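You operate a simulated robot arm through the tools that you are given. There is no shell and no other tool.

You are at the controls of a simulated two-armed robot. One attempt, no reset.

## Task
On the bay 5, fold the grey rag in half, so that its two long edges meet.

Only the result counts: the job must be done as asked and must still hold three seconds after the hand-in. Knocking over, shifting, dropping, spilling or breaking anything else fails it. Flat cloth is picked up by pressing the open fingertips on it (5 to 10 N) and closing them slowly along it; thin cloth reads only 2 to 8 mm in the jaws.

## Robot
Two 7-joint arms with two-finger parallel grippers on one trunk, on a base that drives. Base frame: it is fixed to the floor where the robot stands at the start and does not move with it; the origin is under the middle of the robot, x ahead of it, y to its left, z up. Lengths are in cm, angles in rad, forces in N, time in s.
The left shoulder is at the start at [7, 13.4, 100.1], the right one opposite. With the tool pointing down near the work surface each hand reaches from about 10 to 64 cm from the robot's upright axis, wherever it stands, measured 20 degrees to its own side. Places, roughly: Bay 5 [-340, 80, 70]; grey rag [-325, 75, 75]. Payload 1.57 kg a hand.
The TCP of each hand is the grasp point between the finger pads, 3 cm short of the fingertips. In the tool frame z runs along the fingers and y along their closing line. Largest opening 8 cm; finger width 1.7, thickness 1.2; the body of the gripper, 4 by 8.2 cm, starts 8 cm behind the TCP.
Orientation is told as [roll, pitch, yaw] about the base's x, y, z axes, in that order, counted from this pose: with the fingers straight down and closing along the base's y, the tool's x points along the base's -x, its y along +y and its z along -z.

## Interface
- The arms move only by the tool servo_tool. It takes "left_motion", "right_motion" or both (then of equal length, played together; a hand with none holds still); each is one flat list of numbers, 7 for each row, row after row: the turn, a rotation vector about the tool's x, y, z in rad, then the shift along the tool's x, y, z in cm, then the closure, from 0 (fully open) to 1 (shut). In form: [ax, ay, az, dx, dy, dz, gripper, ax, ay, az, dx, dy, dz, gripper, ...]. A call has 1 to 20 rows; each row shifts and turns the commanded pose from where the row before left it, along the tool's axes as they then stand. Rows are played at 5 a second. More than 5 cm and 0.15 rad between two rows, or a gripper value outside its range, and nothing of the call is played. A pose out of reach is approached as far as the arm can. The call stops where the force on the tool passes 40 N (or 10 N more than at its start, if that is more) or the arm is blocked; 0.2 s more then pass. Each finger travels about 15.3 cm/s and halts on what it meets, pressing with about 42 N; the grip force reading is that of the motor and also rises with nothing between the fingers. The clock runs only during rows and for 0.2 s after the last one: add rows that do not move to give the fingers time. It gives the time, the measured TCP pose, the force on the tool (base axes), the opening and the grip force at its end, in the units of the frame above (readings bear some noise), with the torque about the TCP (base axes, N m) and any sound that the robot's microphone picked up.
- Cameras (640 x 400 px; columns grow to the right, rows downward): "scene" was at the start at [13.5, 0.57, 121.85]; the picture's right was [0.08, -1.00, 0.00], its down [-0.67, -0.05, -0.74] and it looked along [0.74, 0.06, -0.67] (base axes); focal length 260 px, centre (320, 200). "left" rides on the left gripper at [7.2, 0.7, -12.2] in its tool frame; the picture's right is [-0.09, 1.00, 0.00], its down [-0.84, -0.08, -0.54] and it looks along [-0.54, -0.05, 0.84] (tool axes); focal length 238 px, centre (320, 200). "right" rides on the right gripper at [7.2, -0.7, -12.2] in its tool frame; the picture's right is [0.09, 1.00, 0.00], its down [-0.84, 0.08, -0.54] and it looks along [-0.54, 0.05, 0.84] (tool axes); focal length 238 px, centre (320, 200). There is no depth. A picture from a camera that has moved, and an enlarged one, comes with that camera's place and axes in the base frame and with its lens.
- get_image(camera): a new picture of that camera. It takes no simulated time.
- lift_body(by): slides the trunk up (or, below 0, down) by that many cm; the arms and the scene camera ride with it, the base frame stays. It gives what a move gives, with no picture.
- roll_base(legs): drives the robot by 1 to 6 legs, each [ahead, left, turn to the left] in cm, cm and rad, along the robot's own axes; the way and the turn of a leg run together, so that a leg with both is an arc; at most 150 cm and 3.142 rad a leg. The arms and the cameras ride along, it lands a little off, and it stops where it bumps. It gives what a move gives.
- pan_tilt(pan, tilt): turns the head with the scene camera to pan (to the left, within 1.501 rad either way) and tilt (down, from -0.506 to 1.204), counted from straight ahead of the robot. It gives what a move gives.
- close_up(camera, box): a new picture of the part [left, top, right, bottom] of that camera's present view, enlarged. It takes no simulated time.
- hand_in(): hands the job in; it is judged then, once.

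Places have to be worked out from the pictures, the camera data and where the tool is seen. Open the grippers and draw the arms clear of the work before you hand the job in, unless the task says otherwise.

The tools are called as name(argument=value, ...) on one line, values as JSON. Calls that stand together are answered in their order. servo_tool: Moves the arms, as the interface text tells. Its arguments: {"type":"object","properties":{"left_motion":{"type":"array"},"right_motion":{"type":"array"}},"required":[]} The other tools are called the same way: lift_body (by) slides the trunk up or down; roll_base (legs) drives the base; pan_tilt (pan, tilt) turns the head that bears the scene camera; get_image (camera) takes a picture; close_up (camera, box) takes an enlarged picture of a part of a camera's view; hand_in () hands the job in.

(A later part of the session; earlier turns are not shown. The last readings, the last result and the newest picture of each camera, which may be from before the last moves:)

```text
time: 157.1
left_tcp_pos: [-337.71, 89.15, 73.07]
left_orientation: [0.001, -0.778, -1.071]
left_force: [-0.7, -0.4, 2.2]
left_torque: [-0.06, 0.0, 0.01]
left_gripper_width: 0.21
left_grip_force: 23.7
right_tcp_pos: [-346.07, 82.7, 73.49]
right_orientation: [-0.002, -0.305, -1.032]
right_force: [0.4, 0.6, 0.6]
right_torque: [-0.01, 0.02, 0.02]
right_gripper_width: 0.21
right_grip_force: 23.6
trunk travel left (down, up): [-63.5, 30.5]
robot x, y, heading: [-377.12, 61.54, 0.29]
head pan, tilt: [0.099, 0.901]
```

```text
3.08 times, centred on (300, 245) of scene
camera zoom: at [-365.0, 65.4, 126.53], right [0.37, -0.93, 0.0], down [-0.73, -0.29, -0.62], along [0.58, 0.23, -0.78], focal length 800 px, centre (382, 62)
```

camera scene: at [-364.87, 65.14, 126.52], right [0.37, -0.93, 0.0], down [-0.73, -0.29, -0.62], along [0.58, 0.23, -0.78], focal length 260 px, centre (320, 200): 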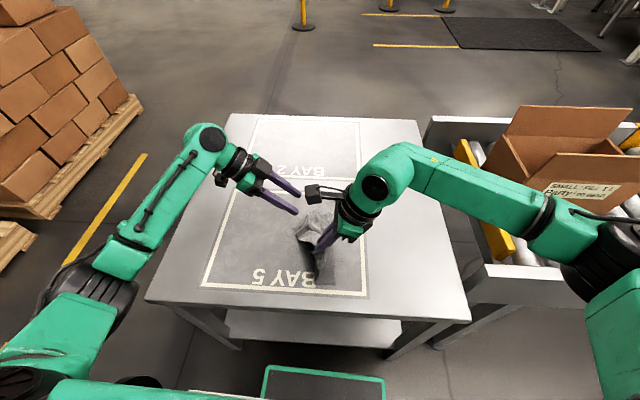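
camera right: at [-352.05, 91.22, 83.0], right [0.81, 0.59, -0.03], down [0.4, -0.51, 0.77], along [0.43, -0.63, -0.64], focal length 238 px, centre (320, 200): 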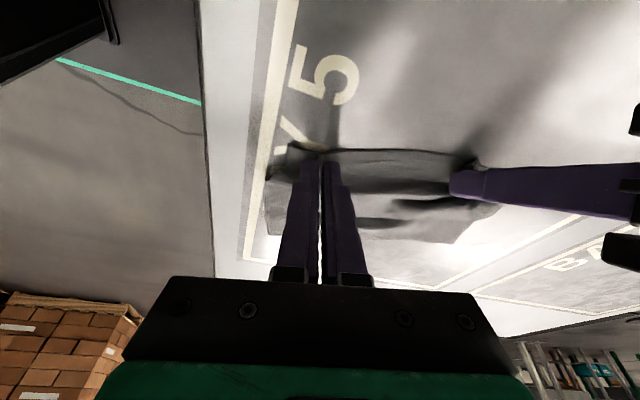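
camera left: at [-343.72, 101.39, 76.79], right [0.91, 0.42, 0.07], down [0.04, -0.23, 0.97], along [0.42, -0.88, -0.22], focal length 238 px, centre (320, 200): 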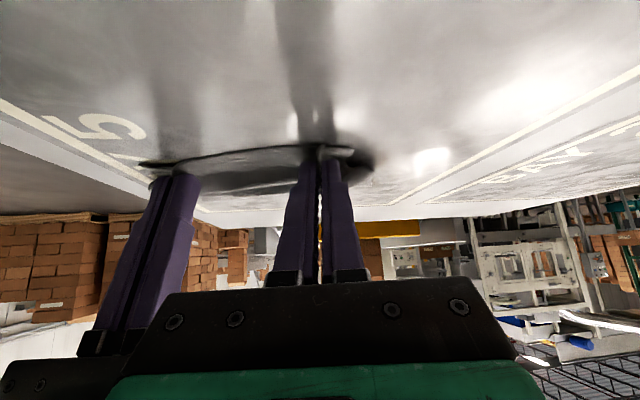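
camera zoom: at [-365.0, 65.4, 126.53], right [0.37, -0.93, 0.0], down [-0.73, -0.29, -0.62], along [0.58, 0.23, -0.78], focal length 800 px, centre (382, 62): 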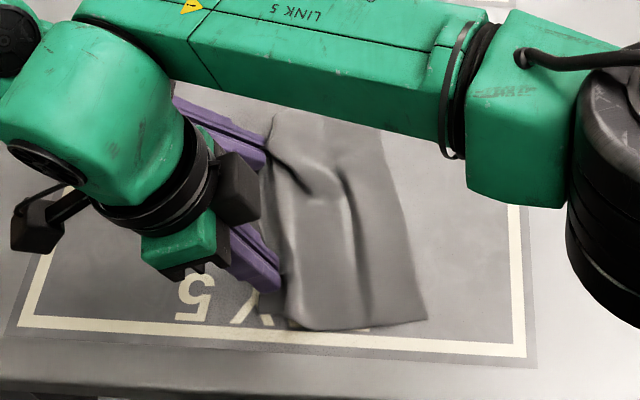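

The rag is open again. I pull it gently left and spread the hands a little to smooth it, then release both grips.

servo_tool(left_motion=[0, 0, 0, 0.36, 0.25, -0.35, 1, 0, 0, 0, 0.36, 0.25, -0.35, 1, 0, 0, 0, 0, 0, 0, 1, 0, 0, 0, 0, 0, 0, 0.9, 0, 0, 0, 0, 0, 0, 0.8, 0, 0, 0, 0, 0, 0, 0.7, 0, 0, 0, 0, 0, 0, 0.6, 0, 0, 0, 0, 0, -1, 0.55, 0, 0, 0, 0, 0, -3, 0.55, 0, 0, 0, 0, 0, -3, 0.55, 0, 0, 0, 0, 0, -3, 0.55], right_motion=[0, 0, 0, 0.5, -0.25, -0.1, 1, 0, 0, 0, 0.5, -0.25, -0.1, 1, 0, 0, 0, 0, 0, 0, 1, 0, 0, 0, 0, 0, 0, 0.9, 0, 0, 0, 0, 0, 0, 0.8, 0, 0, 0, 0, 0, 0, 0.7, 0, 0, 0, 0, 0, 0, 0.6, 0, 0, 0, 0, 0, -1, 0.55, 0, 0, 0, 0, 0, -3, 0.55, 0, 0, 0, 0, 0, -3, 0.55, 0, 0, 0, 0, 0, -3, 0.55])

get_image(camera="right")

get_image(camera="left")

get_image(camera="scene")

```text
time: 159.5
left_tcp_pos: [-341.18, 96.0, 80.28]
left_orientation: [-0.002, -0.775, -1.068]
left_force: [0.3, -0.3, 0.1]
left_torque: [0.01, -0.04, 0.03]
left_gripper_width: 3.59
left_grip_force: 0.1
right_tcp_pos: [-347.39, 85.18, 82.01]
right_orientation: [-0.004, -0.3, -1.031]
right_force: [0.0, -0.1, -0.6]
right_torque: [0.01, 0.04, -0.01]
right_gripper_width: 3.61
right_grip_force: 0.1
right hand out of reach, approached as far as the arm can: row 11
trunk travel left (down, up): [-63.5, 30.5]
robot x, y, heading: [-376.94, 61.1, 0.284]
head pan, tilt: [0.099, 0.901]
```

```text
taken
camera right: at [-353.33, 93.54, 91.71], right [0.81, 0.59, -0.03], down [0.4, -0.51, 0.76], along [0.43, -0.63, -0.64], focal length 238 px, centre (320, 200)
```

right: 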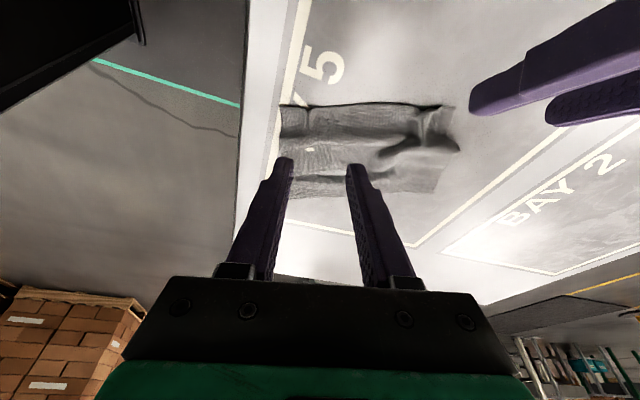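

```text
taken
camera left: at [-347.09, 108.42, 84.1], right [0.91, 0.42, 0.06], down [0.04, -0.23, 0.97], along [0.42, -0.88, -0.22], focal length 238 px, centre (320, 200)
```

left: 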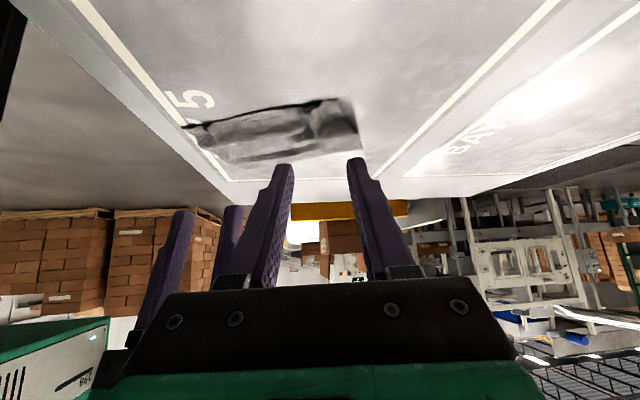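

```text
taken
camera scene: at [-364.9, 65.24, 126.51], right [0.37, -0.93, 0.0], down [-0.73, -0.29, -0.62], along [0.58, 0.23, -0.78], focal length 260 px, centre (320, 200)
```

scene: 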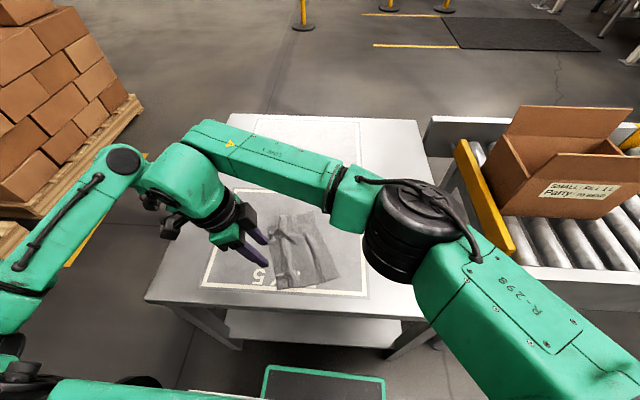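

Released and clear. Now I move the right hand away to the right and stand both hands upright again, to get a clear view of the open rag.

servo_tool(left_motion=[0, 0.129, 0, 0, 0, 0, 0.5, 0, 0.129, 0, 0, 0, 0, 0.5, 0, 0.129, 0, 0, 0, 0, 0.5, 0, 0.129, 0, 0, 0, -0.7, 0.5, 0, 0.129, 0, 0, 0, -0.7, 0.5, 0, 0.129, 0, 0, 0, -0.7, 0.5, 0, 0, 0, 0, 0, -0.7, 0.5, 0, 0, 0, 0, 0, -0.7, 0.5, 0, 0, 0, 0, 0, -0.7, 0.5, 0, 0, 0, 0, 0, -0.7, 0.5], right_motion=[0, 0.1, 0, 0, 0, 0, 0.5, 0, 0.1, 0, 0, 0, 0, 0.5, 0, 0.1, 0, 0, 0, 0, 0.5, 0, 0, 0, -2.86, 0, -0.7, 0.5, 0, 0, 0, -2.86, 0, -0.7, 0.5, 0, 0, 0, -2.86, 0, -0.7, 0.5, 0, 0, 0, -2.86, 0, -0.7, 0.5, 0, 0, 0, -2.86, 0, -0.7, 0.5, 0, 0, 0, -2.86, 0, -0.7, 0.5, 0, 0, 0, -2.86, 0, -0.7, 0.5])

get_image(camera="scene")

get_image(camera="left")

```text
time: 161.7
left_tcp_pos: [-341.4, 96.58, 85.0]
left_orientation: [0.0, 0.002, -1.072]
left_force: [-0.6, 0.1, 0.0]
left_torque: [-0.01, -0.02, 0.02]
left_gripper_width: 3.99
left_grip_force: 0.0
right_tcp_pos: [-336.93, 67.72, 86.89]
right_orientation: [-0.004, 0.003, -1.033]
right_force: [0.2, -0.8, 0.2]
right_torque: [0.03, -0.01, 0.01]
right_gripper_width: 3.99
right_grip_force: 0.1
trunk travel left (down, up): [-63.5, 30.5]
robot x, y, heading: [-377.11, 60.91, 0.279]
head pan, tilt: [0.099, 0.901]
```

```text
taken
camera scene: at [-364.87, 65.1, 126.51], right [0.37, -0.93, 0.0], down [-0.73, -0.29, -0.62], along [0.58, 0.23, -0.78], focal length 260 px, centre (320, 200)
```

scene: 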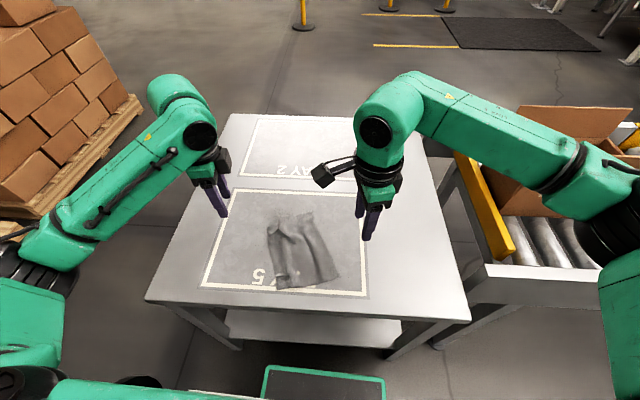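

```text
taken
camera left: at [-344.14, 103.11, 97.26], right [0.92, 0.4, 0.0], down [0.33, -0.77, 0.54], along [0.21, -0.5, -0.84], focal length 238 px, centre (320, 200)
```

left: 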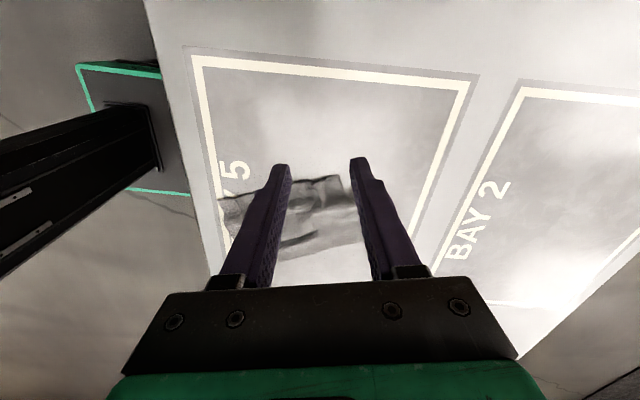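

Clear view now. I enlarge the head camera's view of the open rag.

close_up(camera="scene", box=[230, 190, 380, 300])

```text
3.64 times, centred on (305, 245) of scene
camera zoom: at [-364.87, 65.1, 126.51], right [0.37, -0.93, 0.0], down [-0.73, -0.29, -0.62], along [0.58, 0.23, -0.78], focal length 945 px, centre (374, 36)
```

zoom: 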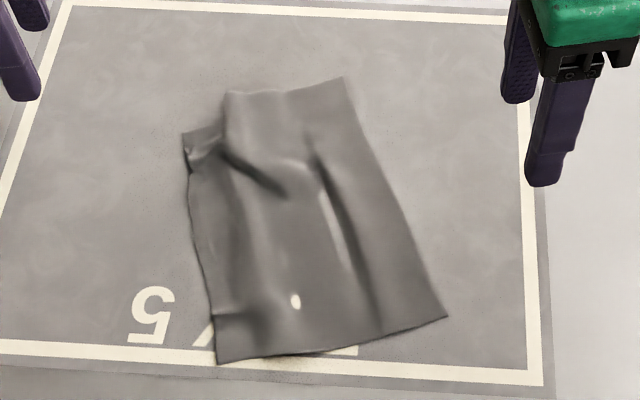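

The rag is open (corners about C[-341.9,69.3], D[-349.7,81.3], A[-336.1,91.1], B[-327.3,82.5]), lying at ~0.69 rad with some wrinkles. I now turn both hands so they close across the rag's middle line.

servo_tool(left_motion=[0, 0, -0.1468, 0, 0, 0, 0.5, 0, 0, -0.1468, 0, 0, 0, 0.5, 0, 0, -0.1468, 0, 0, 0, 0.5, 0, 0, -0.1468, 0, 0, 0, 0.5, 0, 0, -0.1468, 0, 0, 0, 0.5, 0, 0, -0.1468, 0, 0, 0, 0.5, 0, 0, -0.1468, 0, 0, 0, 0.5, 0, 0, -0.1468, 0, 0, 0, 0.5, 0, 0, -0.1468, 0, 0, 0, 0.5, 0, 0, -0.1468, 0, 0, 0, 0.5, 0, 0, -0.1468, 0, 0, 0, 0.5, 0, 0, -0.1468, 0, 0, 0, 0.5], right_motion=[0, 0, -0.1452, 0, 0, 0, 0.5, 0, 0, -0.1452, 0, 0, 0, 0.5, 0, 0, -0.1452, 0, 0, 0, 0.5, 0, 0, -0.1452, 0, 0, 0, 0.5, 0, 0, -0.1452, 0, 0, 0, 0.5, 0, 0, -0.1452, 0, 0, 0, 0.5, 0, 0, -0.1452, 0, 0, 0, 0.5, 0, 0, -0.1452, 0, 0, 0, 0.5, 0, 0, -0.1452, 0, 0, 0, 0.5, 0, 0, -0.1452, 0, 0, 0, 0.5, 0, 0, -0.1452, 0, 0, 0, 0.5, 0, 0, 0, 0, 0, 0, 0.5])

get_image(camera="scene")

get_image(camera="left")

get_image(camera="right")

```text
time: 164.3
left_tcp_pos: [-341.35, 96.58, 85.08]
left_orientation: [0.001, 0.002, 0.692]
left_force: [0.5, 0.4, -0.2]
left_torque: [-0.01, 0.01, -0.02]
left_gripper_width: 4.0
left_grip_force: 0.1
right_tcp_pos: [-337.32, 67.83, 86.84]
right_orientation: [0.002, 0.005, 0.567]
right_force: [0.2, -0.1, -0.7]
right_torque: [0.01, -0.05, 0.01]
right_gripper_width: 4.0
right_grip_force: 0.1
trunk travel left (down, up): [-63.5, 30.5]
robot x, y, heading: [-376.03, 60.83, 0.286]
head pan, tilt: [0.099, 0.901]
```

```text
taken
camera scene: at [-364.87, 65.23, 126.51], right [0.37, -0.93, 0.0], down [-0.73, -0.29, -0.62], along [0.58, 0.23, -0.78], focal length 260 px, centre (320, 200)
```

scene: 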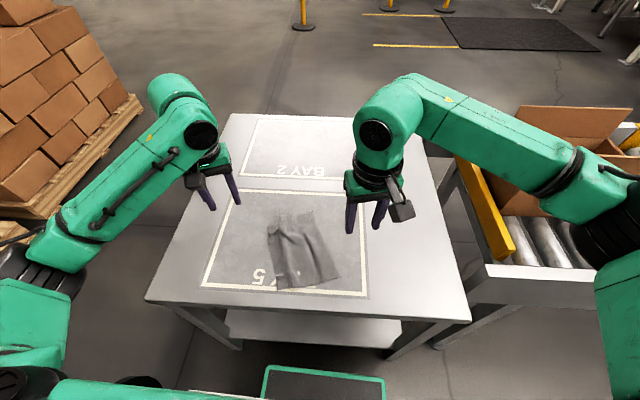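

```text
taken
camera left: at [-347.22, 92.39, 97.32], right [-0.57, 0.83, 0.0], down [0.69, 0.48, 0.54], along [0.45, 0.31, -0.84], focal length 238 px, centre (320, 200)
```

left: 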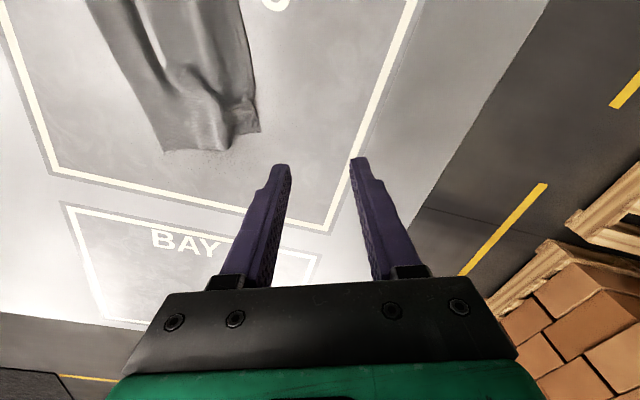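

```text
taken
camera right: at [-342.99, 63.24, 99.26], right [-0.61, 0.79, 0.0], down [0.67, 0.52, 0.54], along [0.42, 0.33, -0.84], focal length 238 px, centre (320, 200)
```

right: 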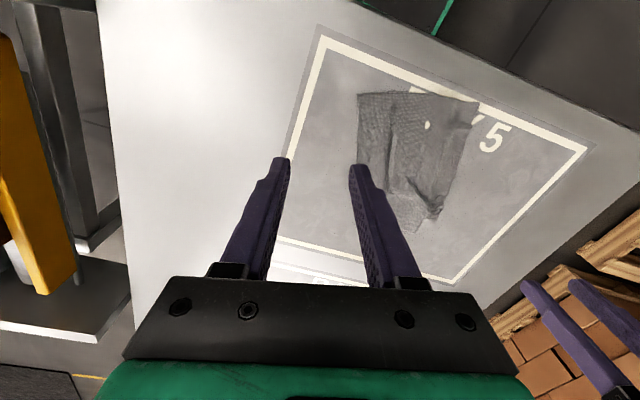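

Both hands accept this yaw. I zoom in on the rag from both hand cameras to locate the middle of each short edge.

close_up(camera="left", box=[80, 0, 300, 170])

close_up(camera="right", box=[330, 70, 510, 250])

```text
2.35 times, centred on (190, 85) of left
camera zoom: at [-347.22, 92.39, 97.32], right [-0.57, 0.83, 0.0], down [0.69, 0.48, 0.54], along [0.45, 0.31, -0.84], focal length 561 px, centre (626, 471)
```

zoom: 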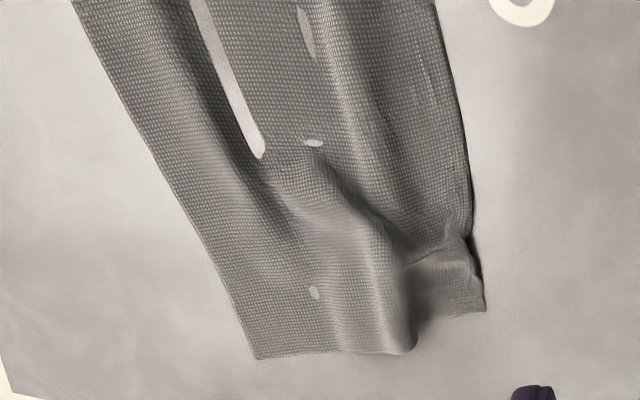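

```text
2.22 times, centred on (420, 160) of right
camera zoom: at [-342.99, 63.24, 99.26], right [-0.61, 0.79, 0.0], down [0.67, 0.52, 0.54], along [0.42, 0.33, -0.84], focal length 530 px, centre (98, 289)
```

zoom: 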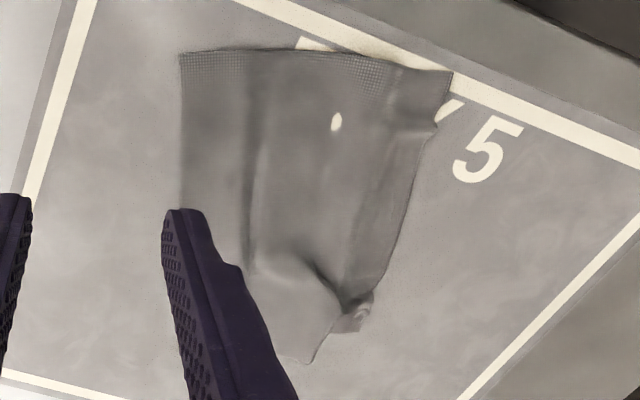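

Near-edge middle ≈[-346.3,74.9], far-edge middle ≈[-331.9,88.4] (on the hump's crest). I bring the left hand over the far part of this middle line and pitch the right hand back while bringing it over the near part.

servo_tool(left_motion=[0, 0, 0, 0.142, -2.474, 0.8, 0.62, 0, 0, 0, 0.142, -2.474, 0.8, 0.62, 0, 0, 0, 0.142, -2.474, 0.8, 0.62, 0, 0, 0, 0.142, -2.474, 0.8, 0.62, 0, 0, 0, 0.142, -2.474, 0.8, 0.62, 0, 0, 0, 0, 0, 0, 0.62, 0, 0, 0, 0, 0, 0, 0.62, 0, 0, 0, 0, 0, 0, 0.62, 0, 0, 0, 0, 0, 0, 0.62, 0, 0, 0, 0, 0, 0, 0.62], right_motion=[0, -0.125, 0, 0, 0, 0, 0.62, 0, -0.125, 0, 0, 0, 0, 0.62, 0, -0.125, 0, 0, 0, 0, 0.62, 0, -0.125, 0, 0, 0, 0, 0.62, 0, 0, 0, 1.035, 1.855, 1.107, 0.62, 0, 0, 0, 1.035, 1.855, 1.107, 0.62, 0, 0, 0, 1.035, 1.855, 1.107, 0.62, 0, 0, 0, 1.035, 1.855, 1.107, 0.62, 0, 0, 0, 1.035, 1.855, 1.107, 0.62, 0, 0, 0, 1.035, 1.855, 1.107, 0.62])

get_image(camera="scene")

get_image(camera="left")

get_image(camera="right")

```text
time: 166.5
left_tcp_pos: [-333.82, 86.69, 80.69]
left_orientation: [-0.003, 0.002, 0.69]
left_force: [1.1, -0.1, -0.1]
left_torque: [-0.03, 0.0, -0.02]
left_gripper_width: 3.03
left_grip_force: 0.0
right_tcp_pos: [-345.35, 76.26, 78.34]
right_orientation: [0.0, -0.496, 0.563]
right_force: [-0.6, -0.6, 0.0]
right_torque: [-0.01, 0.0, -0.01]
right_gripper_width: 3.04
right_grip_force: 0.1
trunk travel left (down, up): [-63.5, 30.5]
robot x, y, heading: [-376.67, 61.09, 0.283]
head pan, tilt: [0.099, 0.901]
```

```text
taken
camera scene: at [-364.89, 65.32, 126.51], right [0.37, -0.93, 0.0], down [-0.73, -0.29, -0.62], along [0.58, 0.23, -0.78], focal length 260 px, centre (320, 200)
```

scene: 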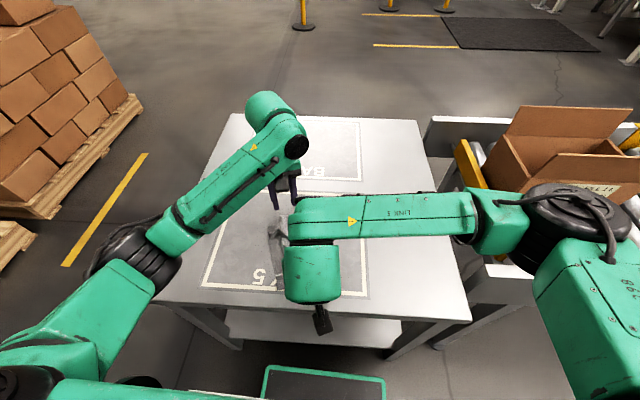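

```text
taken
camera left: at [-339.86, 82.52, 93.03], right [-0.56, 0.83, 0.0], down [0.69, 0.47, 0.54], along [0.45, 0.3, -0.84], focal length 238 px, centre (320, 200)
```

left: 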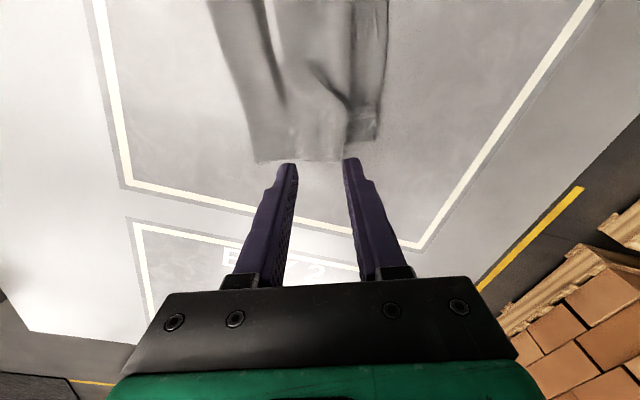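

```text
taken
camera right: at [-355.18, 69.0, 85.65], right [-0.6, 0.8, -0.04], down [0.36, 0.32, 0.87], along [0.71, 0.51, -0.48], focal length 238 px, centre (320, 200)
```

right: 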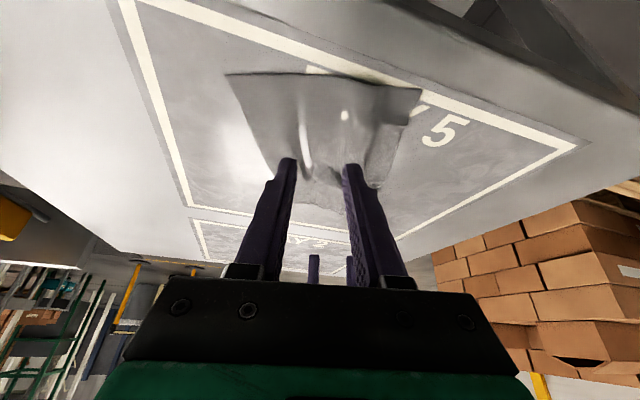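

Both hands straddle the middle line; the right hand's view confirms the near-edge middle at [-346.1,75.4]. With small corrections I lower both to just above the cloth.

servo_tool(left_motion=[0, 0, 0, 0.11, -0.06, 1.75, 0.62, 0, 0, 0, 0.11, -0.06, 1.75, 0.62, 0, 0, 0, 0.11, -0.06, 1.75, 0.62, 0, 0, 0, 0.11, -0.06, 1.5, 0.62, 0, 0, 0, 0, 0, 0, 0.62], right_motion=[0, 0, 0, 0.4475, 0, 1.066, 0.62, 0, 0, 0, 0.4475, 0, 1.066, 0.62, 0, 0, 0, 0.4475, 0, 1.066, 0.62, 0, 0, 0, 0.4475, 0, 1.066, 0.62, 0, 0, 0, 0, 0, 0, 0.62])

close_up(camera="left", box=[200, 0, 440, 200])

close_up(camera="right", box=[190, 30, 450, 230])

```text
time: 167.7
left_tcp_pos: [-334.17, 86.07, 74.13]
left_orientation: [-0.001, -0.001, 0.69]
left_force: [0.0, -0.6, 0.8]
left_torque: [0.01, -0.02, -0.03]
left_gripper_width: 3.03
left_grip_force: 0.1
right_tcp_pos: [-344.91, 76.29, 73.58]
right_orientation: [0.001, -0.497, 0.563]
right_force: [0.4, -0.7, 0.1]
right_torque: [0.02, 0.03, 0.02]
right_gripper_width: 3.06
right_grip_force: 0.0
trunk travel left (down, up): [-63.5, 30.5]
robot x, y, heading: [-377.1, 61.24, 0.278]
head pan, tilt: [0.099, 0.901]
```

```text
2.00 times, centred on (320, 100) of left
camera zoom: at [-340.01, 81.94, 86.4], right [-0.56, 0.83, 0.0], down [0.69, 0.47, 0.54], along [0.45, 0.3, -0.84], focal length 477 px, centre (320, 400)
```

zoom: 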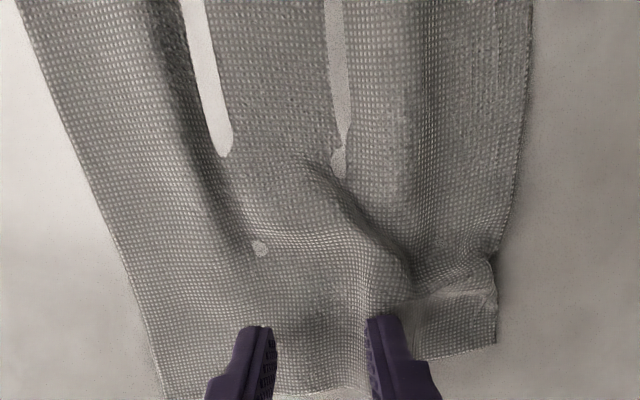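

```text
2.00 times, centred on (320, 130) of right
camera zoom: at [-354.77, 69.02, 80.91], right [-0.6, 0.8, -0.04], down [0.36, 0.32, 0.87], along [0.71, 0.51, -0.48], focal length 477 px, centre (320, 340)
```

zoom: 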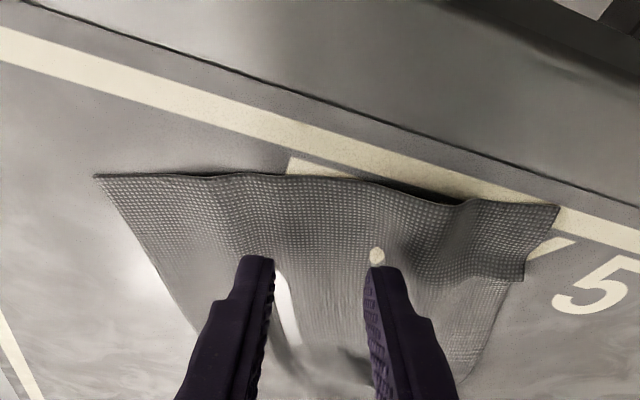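

Fingers should sit about 0.4 cm further left to be on the cloth's true middle. I correct and step down.

servo_tool(left_motion=[0, 0, 0, 0, 0.35, 0.4, 0.62, 0, 0, 0, 0, 0, 0.4, 0.62, 0, 0, 0, 0, 0, 0, 0.62], right_motion=[0, 0, 0, 0.072, 0.4, 0.132, 0.62, 0, 0, 0, 0.096, 0, 0.176, 0.62, 0, 0, 0, 0, 0, 0, 0.62])

servo_tool(left_motion=[0, 0, 0, 0, 0, 0.2, 0.62, 0, 0, 0, 0, 0, 0, 0.62], right_motion=[0, 0, 0, 0.0719, 0, 0.1317, 0.62, 0, 0, 0, 0, 0, 0, 0.62])

servo_tool(left_motion=[0, 0, 0, 0, 0, 0.15, 0.62, 0, 0, 0, 0, 0, 0, 0.62], right_motion=[0, 0, 0, 0.0719, 0, 0.1317, 0.62, 0, 0, 0, 0, 0, 0, 0.62])

```text
time: 168.5
left_tcp_pos: [-334.41, 86.4, 73.32]
left_orientation: [0.0, 0.002, 0.691]
left_force: [0.5, 0.1, 0.8]
left_torque: [-0.01, -0.02, 0.0]
left_gripper_width: 3.03
left_grip_force: 0.1
right_tcp_pos: [-345.18, 76.62, 73.19]
right_orientation: [0.002, -0.495, 0.563]
right_force: [-1.0, -0.5, 0.1]
right_torque: [0.01, 0.0, -0.01]
right_gripper_width: 3.02
right_grip_force: 0.1
trunk travel left (down, up): [-63.5, 30.5]
robot x, y, heading: [-376.6, 61.2, 0.283]
head pan, tilt: [0.099, 0.901]
```

```text
time: 169.1
left_tcp_pos: [-334.31, 86.37, 73.24]
left_orientation: [0.0, 0.001, 0.689]
left_force: [-0.9, 0.8, 0.5]
left_torque: [-0.01, 0.02, -0.03]
left_gripper_width: 3.03
left_grip_force: 0.0
right_tcp_pos: [-344.97, 76.68, 73.11]
right_orientation: [-0.002, -0.496, 0.565]
right_force: [-0.7, -0.2, 0.3]
right_torque: [-0.01, -0.02, -0.01]
right_gripper_width: 3.03
right_grip_force: 0.1
trunk travel left (down, up): [-63.5, 30.5]
robot x, y, heading: [-376.66, 61.05, 0.283]
head pan, tilt: [0.099, 0.901]
```

```text
time: 169.7
left_tcp_pos: [-334.28, 86.46, 73.08]
left_orientation: [0.001, 0.002, 0.69]
left_force: [0.0, -0.5, 0.7]
left_torque: [0.01, 0.01, -0.01]
left_gripper_width: 3.04
left_grip_force: 0.0
right_tcp_pos: [-345.05, 76.58, 72.76]
right_orientation: [0.001, -0.496, 0.565]
right_force: [0.7, 0.1, 0.0]
right_torque: [0.03, 0.01, 0.03]
right_gripper_width: 3.05
right_grip_force: 0.0
trunk travel left (down, up): [-63.5, 30.5]
robot x, y, heading: [-376.64, 61.64, 0.276]
head pan, tilt: [0.099, 0.901]
```

No contact yet; continuing carefully.

servo_tool(left_motion=[0, 0, 0, 0, 0, 0.2, 0.62, 0, 0, 0, 0, 0, 0, 0.62], right_motion=[0, 0, 0, 0.048, 0, 0.088, 0.62, 0, 0, 0, 0, 0, 0, 0.62])

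servo_tool(left_motion=[0, 0, 0, 0, 0, 0.1, 0.62, 0, 0, 0, 0, 0, 0, 0.62], right_motion=[0, 0, 0, 0.048, 0, 0.088, 0.62, 0, 0, 0, 0, 0, 0, 0.62])

```text
time: 170.3
left_tcp_pos: [-334.36, 86.42, 72.76]
left_orientation: [-0.001, 0.0, 0.688]
left_force: [0.6, 0.3, -0.3]
left_torque: [0.02, 0.02, 0.01]
left_gripper_width: 3.06
left_grip_force: 0.0
right_tcp_pos: [-345.06, 76.71, 72.83]
right_orientation: [0.001, -0.496, 0.563]
right_force: [-0.4, -0.8, -0.4]
right_torque: [-0.01, -0.01, 0.02]
right_gripper_width: 3.08
right_grip_force: 0.0
trunk travel left (down, up): [-63.5, 30.5]
robot x, y, heading: [-376.91, 61.01, 0.28]
head pan, tilt: [0.099, 0.901]
```

```text
time: 170.9
left_tcp_pos: [-334.38, 86.38, 72.9]
left_orientation: [-0.002, 0.001, 0.69]
left_force: [-0.1, 0.0, 0.1]
left_torque: [-0.01, 0.03, 0.0]
left_gripper_width: 3.05
left_grip_force: 0.0
right_tcp_pos: [-345.03, 76.69, 72.76]
right_orientation: [0.001, -0.496, 0.563]
right_force: [-0.2, -0.8, 4.2]
right_torque: [-0.01, -0.04, -0.02]
right_gripper_width: 3.05
right_grip_force: 0.0
trunk travel left (down, up): [-63.5, 30.5]
robot x, y, heading: [-377.02, 61.15, 0.288]
head pan, tilt: [0.099, 0.901]
```

Right has 4 N. I lower the left further and add a touch to the right.

servo_tool(left_motion=[0, 0, 0, 0, 0, 0.12, 0.62, 0, 0, 0, 0, 0, 0, 0.62], right_motion=[0, 0, 0, 0.0168, 0, 0.031, 0.62, 0, 0, 0, 0, 0, 0, 0.62])

servo_tool(left_motion=[0, 0, 0, 0, 0, 0.1, 0.62, 0, 0, 0, 0, 0, 0, 0.62], right_motion=[0, 0, 0, 0, 0, 0, 0.62, 0, 0, 0, 0, 0, 0, 0.62])

```text
time: 171.5
left_tcp_pos: [-334.51, 86.43, 72.69]
left_orientation: [0.001, 0.001, 0.691]
left_force: [0.6, 0.4, 1.7]
left_torque: [-0.01, 0.0, 0.0]
left_gripper_width: 3.05
left_grip_force: 0.1
right_tcp_pos: [-345.15, 76.65, 72.81]
right_orientation: [0.003, -0.499, 0.563]
right_force: [3.2, 1.7, 14.7]
right_torque: [0.09, -0.16, -0.02]
right_gripper_width: 3.05
right_grip_force: 0.1
trunk travel left (down, up): [-63.5, 30.5]
robot x, y, heading: [-376.94, 60.93, 0.286]
head pan, tilt: [0.099, 0.901]
```

```text
time: 172.1
left_tcp_pos: [-334.47, 86.41, 72.78]
left_orientation: [-0.001, 0.001, 0.69]
left_force: [0.9, 0.5, 3.4]
left_torque: [0.01, 0.02, -0.03]
left_gripper_width: 3.02
left_grip_force: 0.1
right_tcp_pos: [-344.99, 76.69, 72.72]
right_orientation: [0.001, -0.499, 0.565]
right_force: [3.7, 2.2, 20.8]
right_torque: [0.14, -0.25, 0.0]
right_gripper_width: 3.06
right_grip_force: 0.1
trunk travel left (down, up): [-63.5, 30.5]
robot x, y, heading: [-376.46, 61.04, 0.285]
head pan, tilt: [0.099, 0.901]
```

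Right rose to 21 N; ease it a bit, and the left a bit down.

servo_tool(left_motion=[0, 0, 0, 0, 0, 0.05, 0.62, 0, 0, 0, 0, 0, 0, 0.62], right_motion=[0, 0, 0, -0.029, 0, -0.053, 0.62, 0, 0, 0, 0, 0, 0, 0.62])

servo_tool(left_motion=[0, 0, 0, 0, 0, 0, 0.62, 0, 0, 0, 0, 0, 0, 0.62], right_motion=[0, 0, 0, 0, 0, 0, 0.62, 0, 0, 0, 0, 0, 0, 0.62])

```text
time: 172.7
left_tcp_pos: [-334.66, 86.41, 72.68]
left_orientation: [-0.002, -0.002, 0.69]
left_force: [0.8, 0.7, 6.4]
left_torque: [0.04, 0.02, 0.01]
left_gripper_width: 3.02
left_grip_force: 0.1
right_tcp_pos: [-345.09, 76.71, 72.8]
right_orientation: [0.001, -0.496, 0.564]
right_force: [1.9, 1.8, 15.1]
right_torque: [0.11, -0.14, 0.01]
right_gripper_width: 3.03
right_grip_force: 0.0
trunk travel left (down, up): [-63.5, 30.5]
robot x, y, heading: [-376.73, 61.15, 0.287]
head pan, tilt: [0.099, 0.901]
```

```text
time: 173.3
left_tcp_pos: [-334.56, 86.4, 72.71]
left_orientation: [0.0, -0.002, 0.689]
left_force: [2.0, 0.6, 10.6]
left_torque: [0.02, -0.01, -0.04]
left_gripper_width: 3.01
left_grip_force: 0.1
right_tcp_pos: [-345.05, 76.66, 72.77]
right_orientation: [0.0, -0.495, 0.564]
right_force: [0.6, 1.7, 10.4]
right_torque: [0.11, -0.09, 0.0]
right_gripper_width: 3.06
right_grip_force: 0.1
trunk travel left (down, up): [-63.5, 30.5]
robot x, y, heading: [-376.68, 61.02, 0.283]
head pan, tilt: [0.099, 0.901]
```

Both press about 10 N. I close both slowly across the middle line.

servo_tool(left_motion=[0, 0, 0, 0, 0, 0, 0.65, 0, 0, 0, 0, 0, 0, 0.68, 0, 0, 0, 0, 0, 0, 0.71, 0, 0, 0, 0, 0, 0, 0.74, 0, 0, 0, 0, 0, 0, 0.77, 0, 0, 0, 0, 0, 0, 0.8, 0, 0, 0, 0, 0, 0, 0.83, 0, 0, 0, 0, 0, 0, 0.86, 0, 0, 0, 0, 0, 0, 0.89, 0, 0, 0, 0, 0, 0, 0.92, 0, 0, 0, 0, 0, 0, 0.95, 0, 0, 0, 0, 0, 0, 0.98, 0, 0, 0, 0, 0, 0, 1, 0, 0, 0, 0, 0, 0, 1, 0, 0, 0, 0, 0, 0, 1], right_motion=[0, 0, 0, 0, 0, 0, 0.65, 0, 0, 0, 0, 0, 0, 0.68, 0, 0, 0, 0, 0, 0, 0.71, 0, 0, 0, 0, 0, 0, 0.74, 0, 0, 0, 0, 0, 0, 0.77, 0, 0, 0, 0, 0, 0, 0.8, 0, 0, 0, 0, 0, 0, 0.83, 0, 0, 0, 0, 0, 0, 0.86, 0, 0, 0, 0, 0, 0, 0.89, 0, 0, 0, 0, 0, 0, 0.92, 0, 0, 0, 0, 0, 0, 0.95, 0, 0, 0, 0, 0, 0, 0.98, 0, 0, 0, 0, 0, 0, 1, 0, 0, 0, 0, 0, 0, 1, 0, 0, 0, 0, 0, 0, 1])

close_up(camera="left", box=[200, 0, 440, 200])

close_up(camera="right", box=[190, 30, 450, 230])

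```text
time: 176.5
left_tcp_pos: [-334.6, 86.31, 72.76]
left_orientation: [-0.002, -0.001, 0.69]
left_force: [0.3, 0.3, 15.5]
left_torque: [0.0, -0.01, 0.03]
left_gripper_width: 0.19
left_grip_force: 23.9
right_tcp_pos: [-345.22, 76.74, 72.68]
right_orientation: [0.0, -0.498, 0.562]
right_force: [-0.1, -0.1, 0.9]
right_torque: [0.03, 0.04, 0.0]
right_gripper_width: 0.16
right_grip_force: 23.3
trunk travel left (down, up): [-63.5, 30.5]
robot x, y, heading: [-376.66, 60.99, 0.287]
head pan, tilt: [0.099, 0.901]
```

```text
2.00 times, centred on (320, 100) of left
camera zoom: at [-340.56, 82.3, 85.0], right [-0.56, 0.83, 0.0], down [0.69, 0.47, 0.54], along [0.45, 0.31, -0.84], focal length 477 px, centre (320, 400)
```

zoom: 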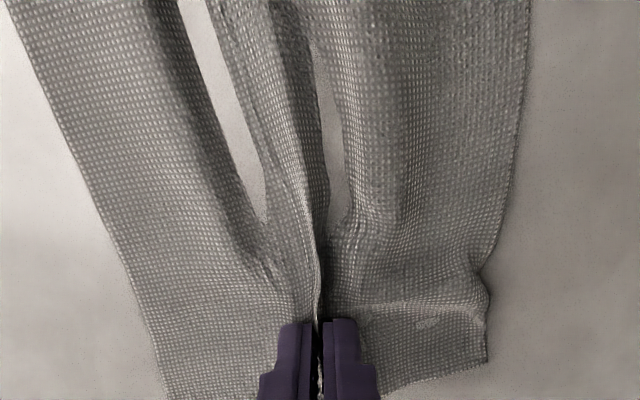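

```text
2.00 times, centred on (320, 130) of right
camera zoom: at [-355.06, 69.44, 80.16], right [-0.6, 0.8, -0.04], down [0.36, 0.32, 0.88], along [0.71, 0.51, -0.48], focal length 477 px, centre (320, 340)
```

zoom: 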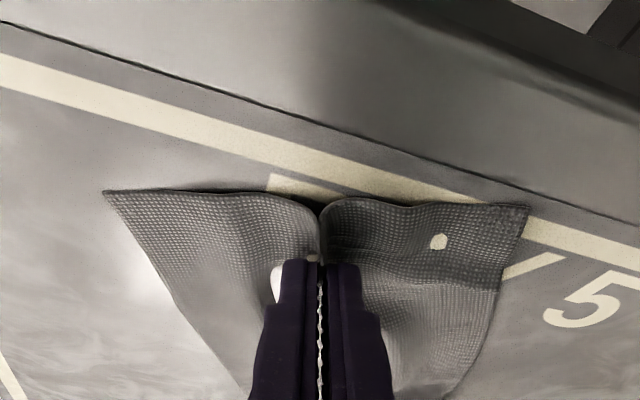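

Both hands hold the middle line (1.9 and 1.6 mm) with the halves on each side looking equal. I lift straight up 9 cm so that both halves hang down.

servo_tool(left_motion=[0, 0, 0, -0.05, 0, -1.5, 1, 0, 0, 0, -0.05, 0, -1.5, 1, 0, 0, 0, -0.05, 0, -1.5, 1, 0, 0, 0, -0.05, 0, -1.5, 1, 0, 0, 0, -0.05, 0, -1.5, 1, 0, 0, 0, -0.05, 0, -1.5, 1, 0, 0, 0, 0, 0, 0, 1], right_motion=[0, 0, 0, -0.6745, 0, -1.341, 1, 0, 0, 0, -0.6745, 0, -1.341, 1, 0, 0, 0, -0.6745, 0, -1.341, 1, 0, 0, 0, -0.6745, 0, -1.341, 1, 0, 0, 0, -0.6745, 0, -1.341, 1, 0, 0, 0, -0.6745, 0, -1.341, 1, 0, 0, 0, 0, 0, 0, 1])

get_image(camera="left")

get_image(camera="right")

get_image(camera="scene")

```text
time: 178.1
left_tcp_pos: [-334.17, 86.87, 81.53]
left_orientation: [0.002, 0.003, 0.689]
left_force: [-1.9, -2.5, -1.1]
left_torque: [-0.09, 0.06, -0.01]
left_gripper_width: 0.18
left_grip_force: 23.5
right_tcp_pos: [-345.28, 76.76, 81.62]
right_orientation: [0.002, -0.496, 0.564]
right_force: [2.5, 2.1, 0.2]
right_torque: [0.08, -0.04, 0.04]
right_gripper_width: 0.17
right_grip_force: 23.9
trunk travel left (down, up): [-63.5, 30.5]
robot x, y, heading: [-376.65, 60.65, 0.286]
head pan, tilt: [0.099, 0.901]
```

```text
taken
camera left: at [-340.05, 82.69, 93.8], right [-0.56, 0.83, 0.0], down [0.7, 0.47, 0.54], along [0.45, 0.3, -0.84], focal length 238 px, centre (320, 200)
```

left: 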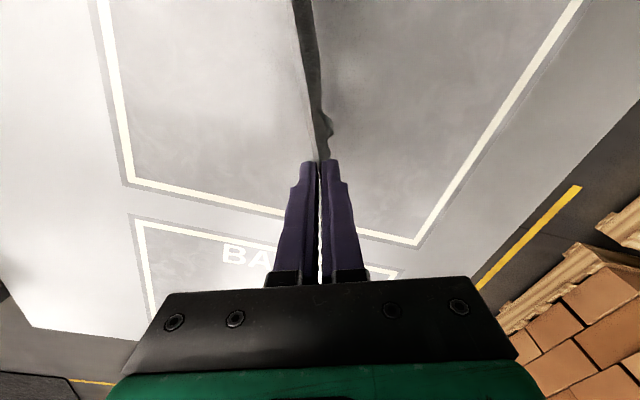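

```text
taken
camera right: at [-355.12, 69.51, 89.07], right [-0.6, 0.8, -0.04], down [0.36, 0.32, 0.87], along [0.71, 0.51, -0.48], focal length 238 px, centre (320, 200)
```

right: 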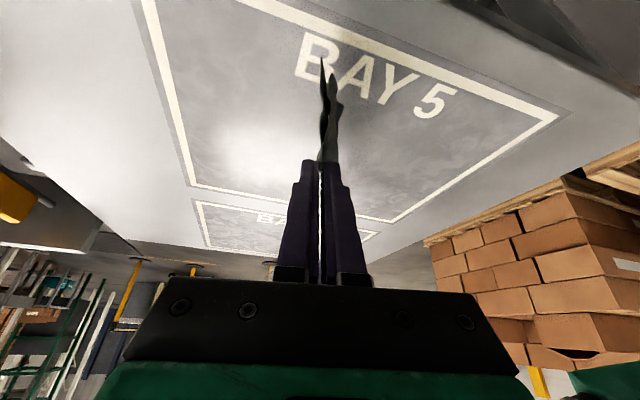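

```text
taken
camera scene: at [-364.85, 65.22, 126.51], right [0.37, -0.93, 0.0], down [-0.73, -0.29, -0.62], along [0.58, 0.23, -0.78], focal length 260 px, centre (320, 200)
```

scene: 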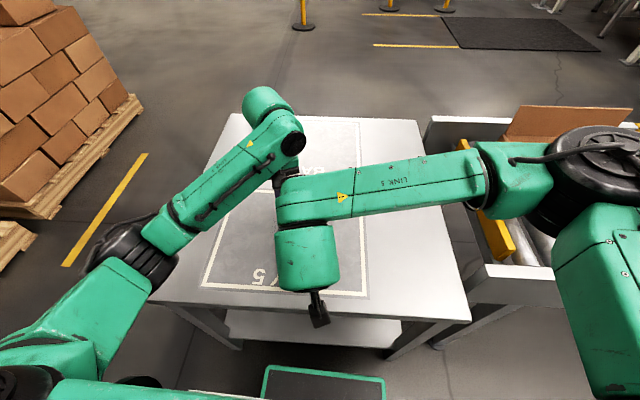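

The rag now hangs folded in half from its middle line. I zoom in to compare the two hanging halves.

close_up(camera="right", box=[270, 30, 390, 180])

close_up(camera="left", box=[260, 0, 380, 180])

```text
2.67 times, centred on (330, 105) of right
camera zoom: at [-355.12, 69.51, 89.07], right [-0.6, 0.8, -0.04], down [0.36, 0.32, 0.87], along [0.71, 0.51, -0.48], focal length 636 px, centre (293, 453)
```

zoom: 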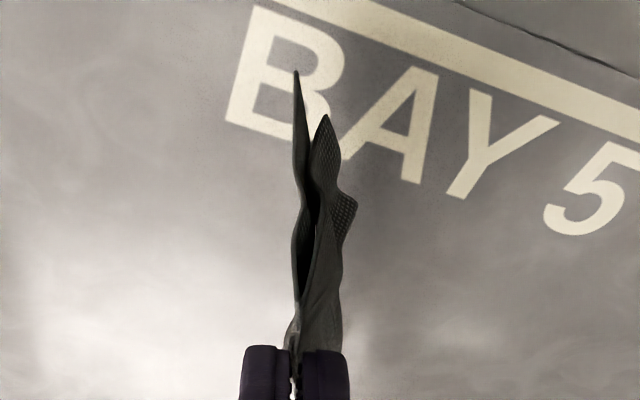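

```text
2.22 times, centred on (320, 90) of left
camera zoom: at [-340.05, 82.69, 93.8], right [-0.56, 0.83, 0.0], down [0.7, 0.47, 0.54], along [0.45, 0.3, -0.84], focal length 530 px, centre (320, 444)
```

zoom: 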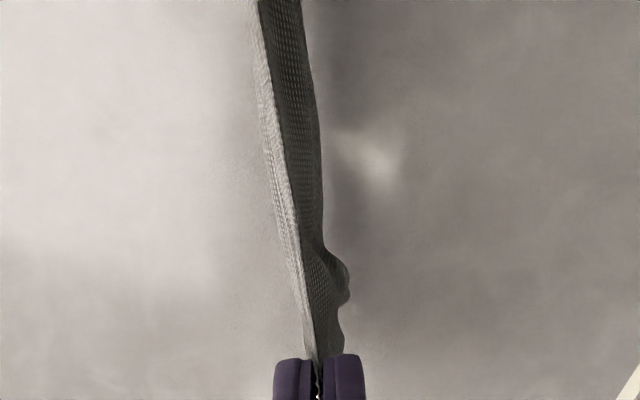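

Both halves hang together (one corner slightly wavy). I first shift the hanging rag about 3 cm forward and 3 cm left so that it will come to lie well inside the bay.

servo_tool(left_motion=[0, 0, 0, -0.935, 1.061, 0, 1, 0, 0, 0, -0.935, 1.061, 0, 1, 0, 0, 0, -0.935, 1.061, 0, 1, 0, 0, 0, 0, 0, 0, 1], right_motion=[0, 0, 0, -0.698, 1.169, 0.381, 1, 0, 0, 0, -0.698, 1.169, 0.381, 1, 0, 0, 0, -0.698, 1.169, 0.381, 1, 0, 0, 0, 0, 0, 0, 1])

close_up(camera="right", box=[240, 0, 420, 180])

```text
time: 179.1
left_tcp_pos: [-334.08, 90.92, 81.55]
left_orientation: [0.0, 0.004, 0.69]
left_force: [-2.7, -2.6, -0.3]
left_torque: [-0.05, 0.03, 0.04]
left_gripper_width: 0.19
left_grip_force: 23.8
right_tcp_pos: [-345.19, 80.79, 81.7]
right_orientation: [0.001, -0.495, 0.563]
right_force: [2.0, 1.6, 0.2]
right_torque: [0.09, -0.07, 0.04]
right_gripper_width: 0.19
right_grip_force: 23.3
trunk travel left (down, up): [-63.5, 30.5]
robot x, y, heading: [-377.08, 60.79, 0.287]
head pan, tilt: [0.099, 0.901]
```

```text
2.22 times, centred on (330, 90) of right
camera zoom: at [-355.01, 73.52, 88.96], right [-0.6, 0.8, -0.04], down [0.36, 0.32, 0.87], along [0.71, 0.51, -0.48], focal length 530 px, centre (298, 444)
```

zoom: 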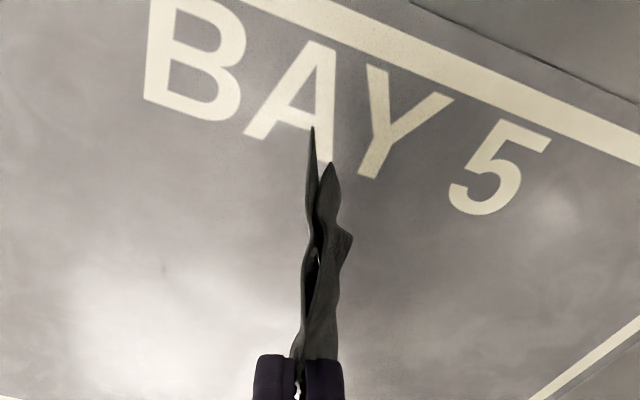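

Good. Now I lower while moving to the right, so both hanging halves trail to the left and lie down together – first part.

servo_tool(left_motion=[0, 0, 0, -0.0315, -0.499, 1.0, 1, 0, 0, 0, -0.05, -0.798, 1.0, 1, 0, 0, 0, -0.063, -0.998, 0.8, 1, 0, 0, 0, -0.063, -0.998, 0.7, 1, 0, 0, 0, -0.063, -0.998, 0.7, 1, 0, 0, 0, -0.063, -0.998, 0.7, 1], right_motion=[0, 0, 0, 0.397, -0.491, 0.923, 1, 0, 0, 0, 0.348, -0.786, 0.95, 1, 0, 0, 0, 0.219, -0.982, 0.792, 1, 0, 0, 0, 0.171, -0.982, 0.704, 1, 0, 0, 0, 0.171, -0.982, 0.704, 1, 0, 0, 0, 0.171, -0.982, 0.704, 1])

get_image(camera="right")

get_image(camera="left")

```text
time: 180.5
left_tcp_pos: [-330.54, 86.87, 76.58]
left_orientation: [-0.001, 0.0, 0.688]
left_force: [0.1, -0.8, -0.4]
left_torque: [-0.01, -0.03, -0.01]
left_gripper_width: 0.19
left_grip_force: 23.2
right_tcp_pos: [-341.47, 77.09, 76.65]
right_orientation: [0.001, -0.493, 0.564]
right_force: [0.6, 0.5, 0.5]
right_torque: [0.03, -0.03, 0.02]
right_gripper_width: 0.16
right_grip_force: 23.4
trunk travel left (down, up): [-63.5, 30.5]
robot x, y, heading: [-377.04, 61.01, 0.287]
head pan, tilt: [0.099, 0.901]
```

```text
taken
camera right: at [-351.28, 69.77, 84.15], right [-0.6, 0.8, -0.04], down [0.36, 0.32, 0.87], along [0.71, 0.51, -0.48], focal length 238 px, centre (320, 200)
```

right: 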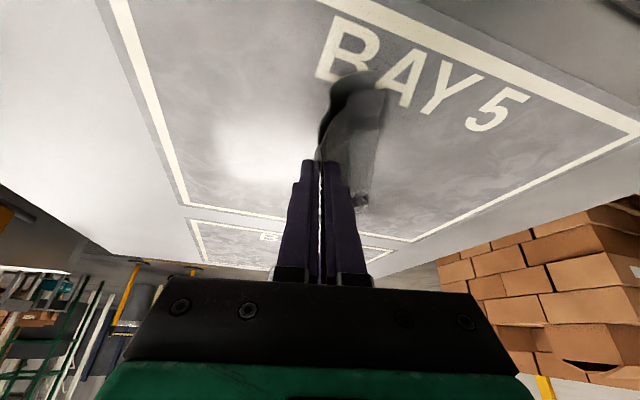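

```text
taken
camera left: at [-336.48, 82.63, 88.86], right [-0.56, 0.83, 0.0], down [0.7, 0.47, 0.54], along [0.45, 0.3, -0.84], focal length 238 px, centre (320, 200)
```

left: 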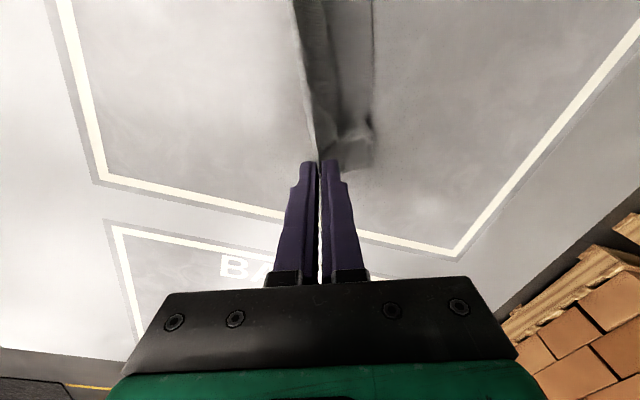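

The halves are trailing to the left together, as wanted. I zoom in on the near end before finishing.

close_up(camera="right", box=[270, 50, 430, 220])

close_up(camera="left", box=[260, 0, 420, 180])

```text
2.35 times, centred on (350, 135) of right
camera zoom: at [-351.28, 69.77, 84.15], right [-0.6, 0.8, -0.04], down [0.36, 0.32, 0.87], along [0.71, 0.51, -0.48], focal length 561 px, centre (249, 353)
```

zoom: 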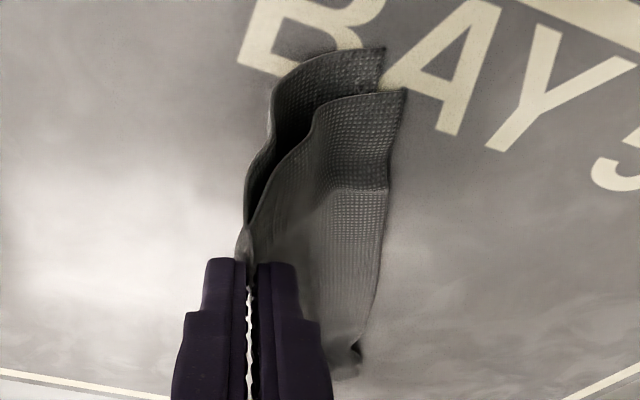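

```text
2.22 times, centred on (340, 90) of left
camera zoom: at [-336.48, 82.63, 88.86], right [-0.56, 0.83, 0.0], down [0.7, 0.47, 0.54], along [0.45, 0.3, -0.84], focal length 530 px, centre (276, 444)
```

zoom: 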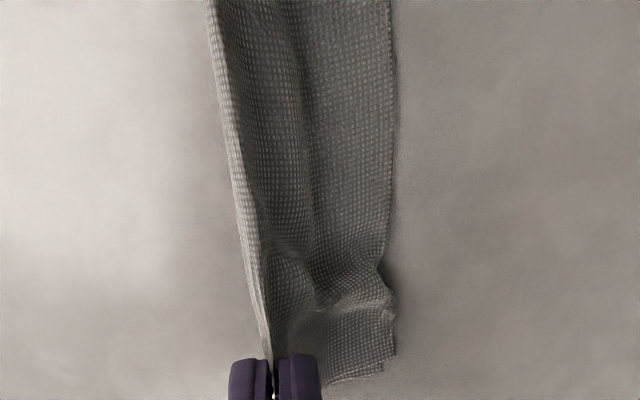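

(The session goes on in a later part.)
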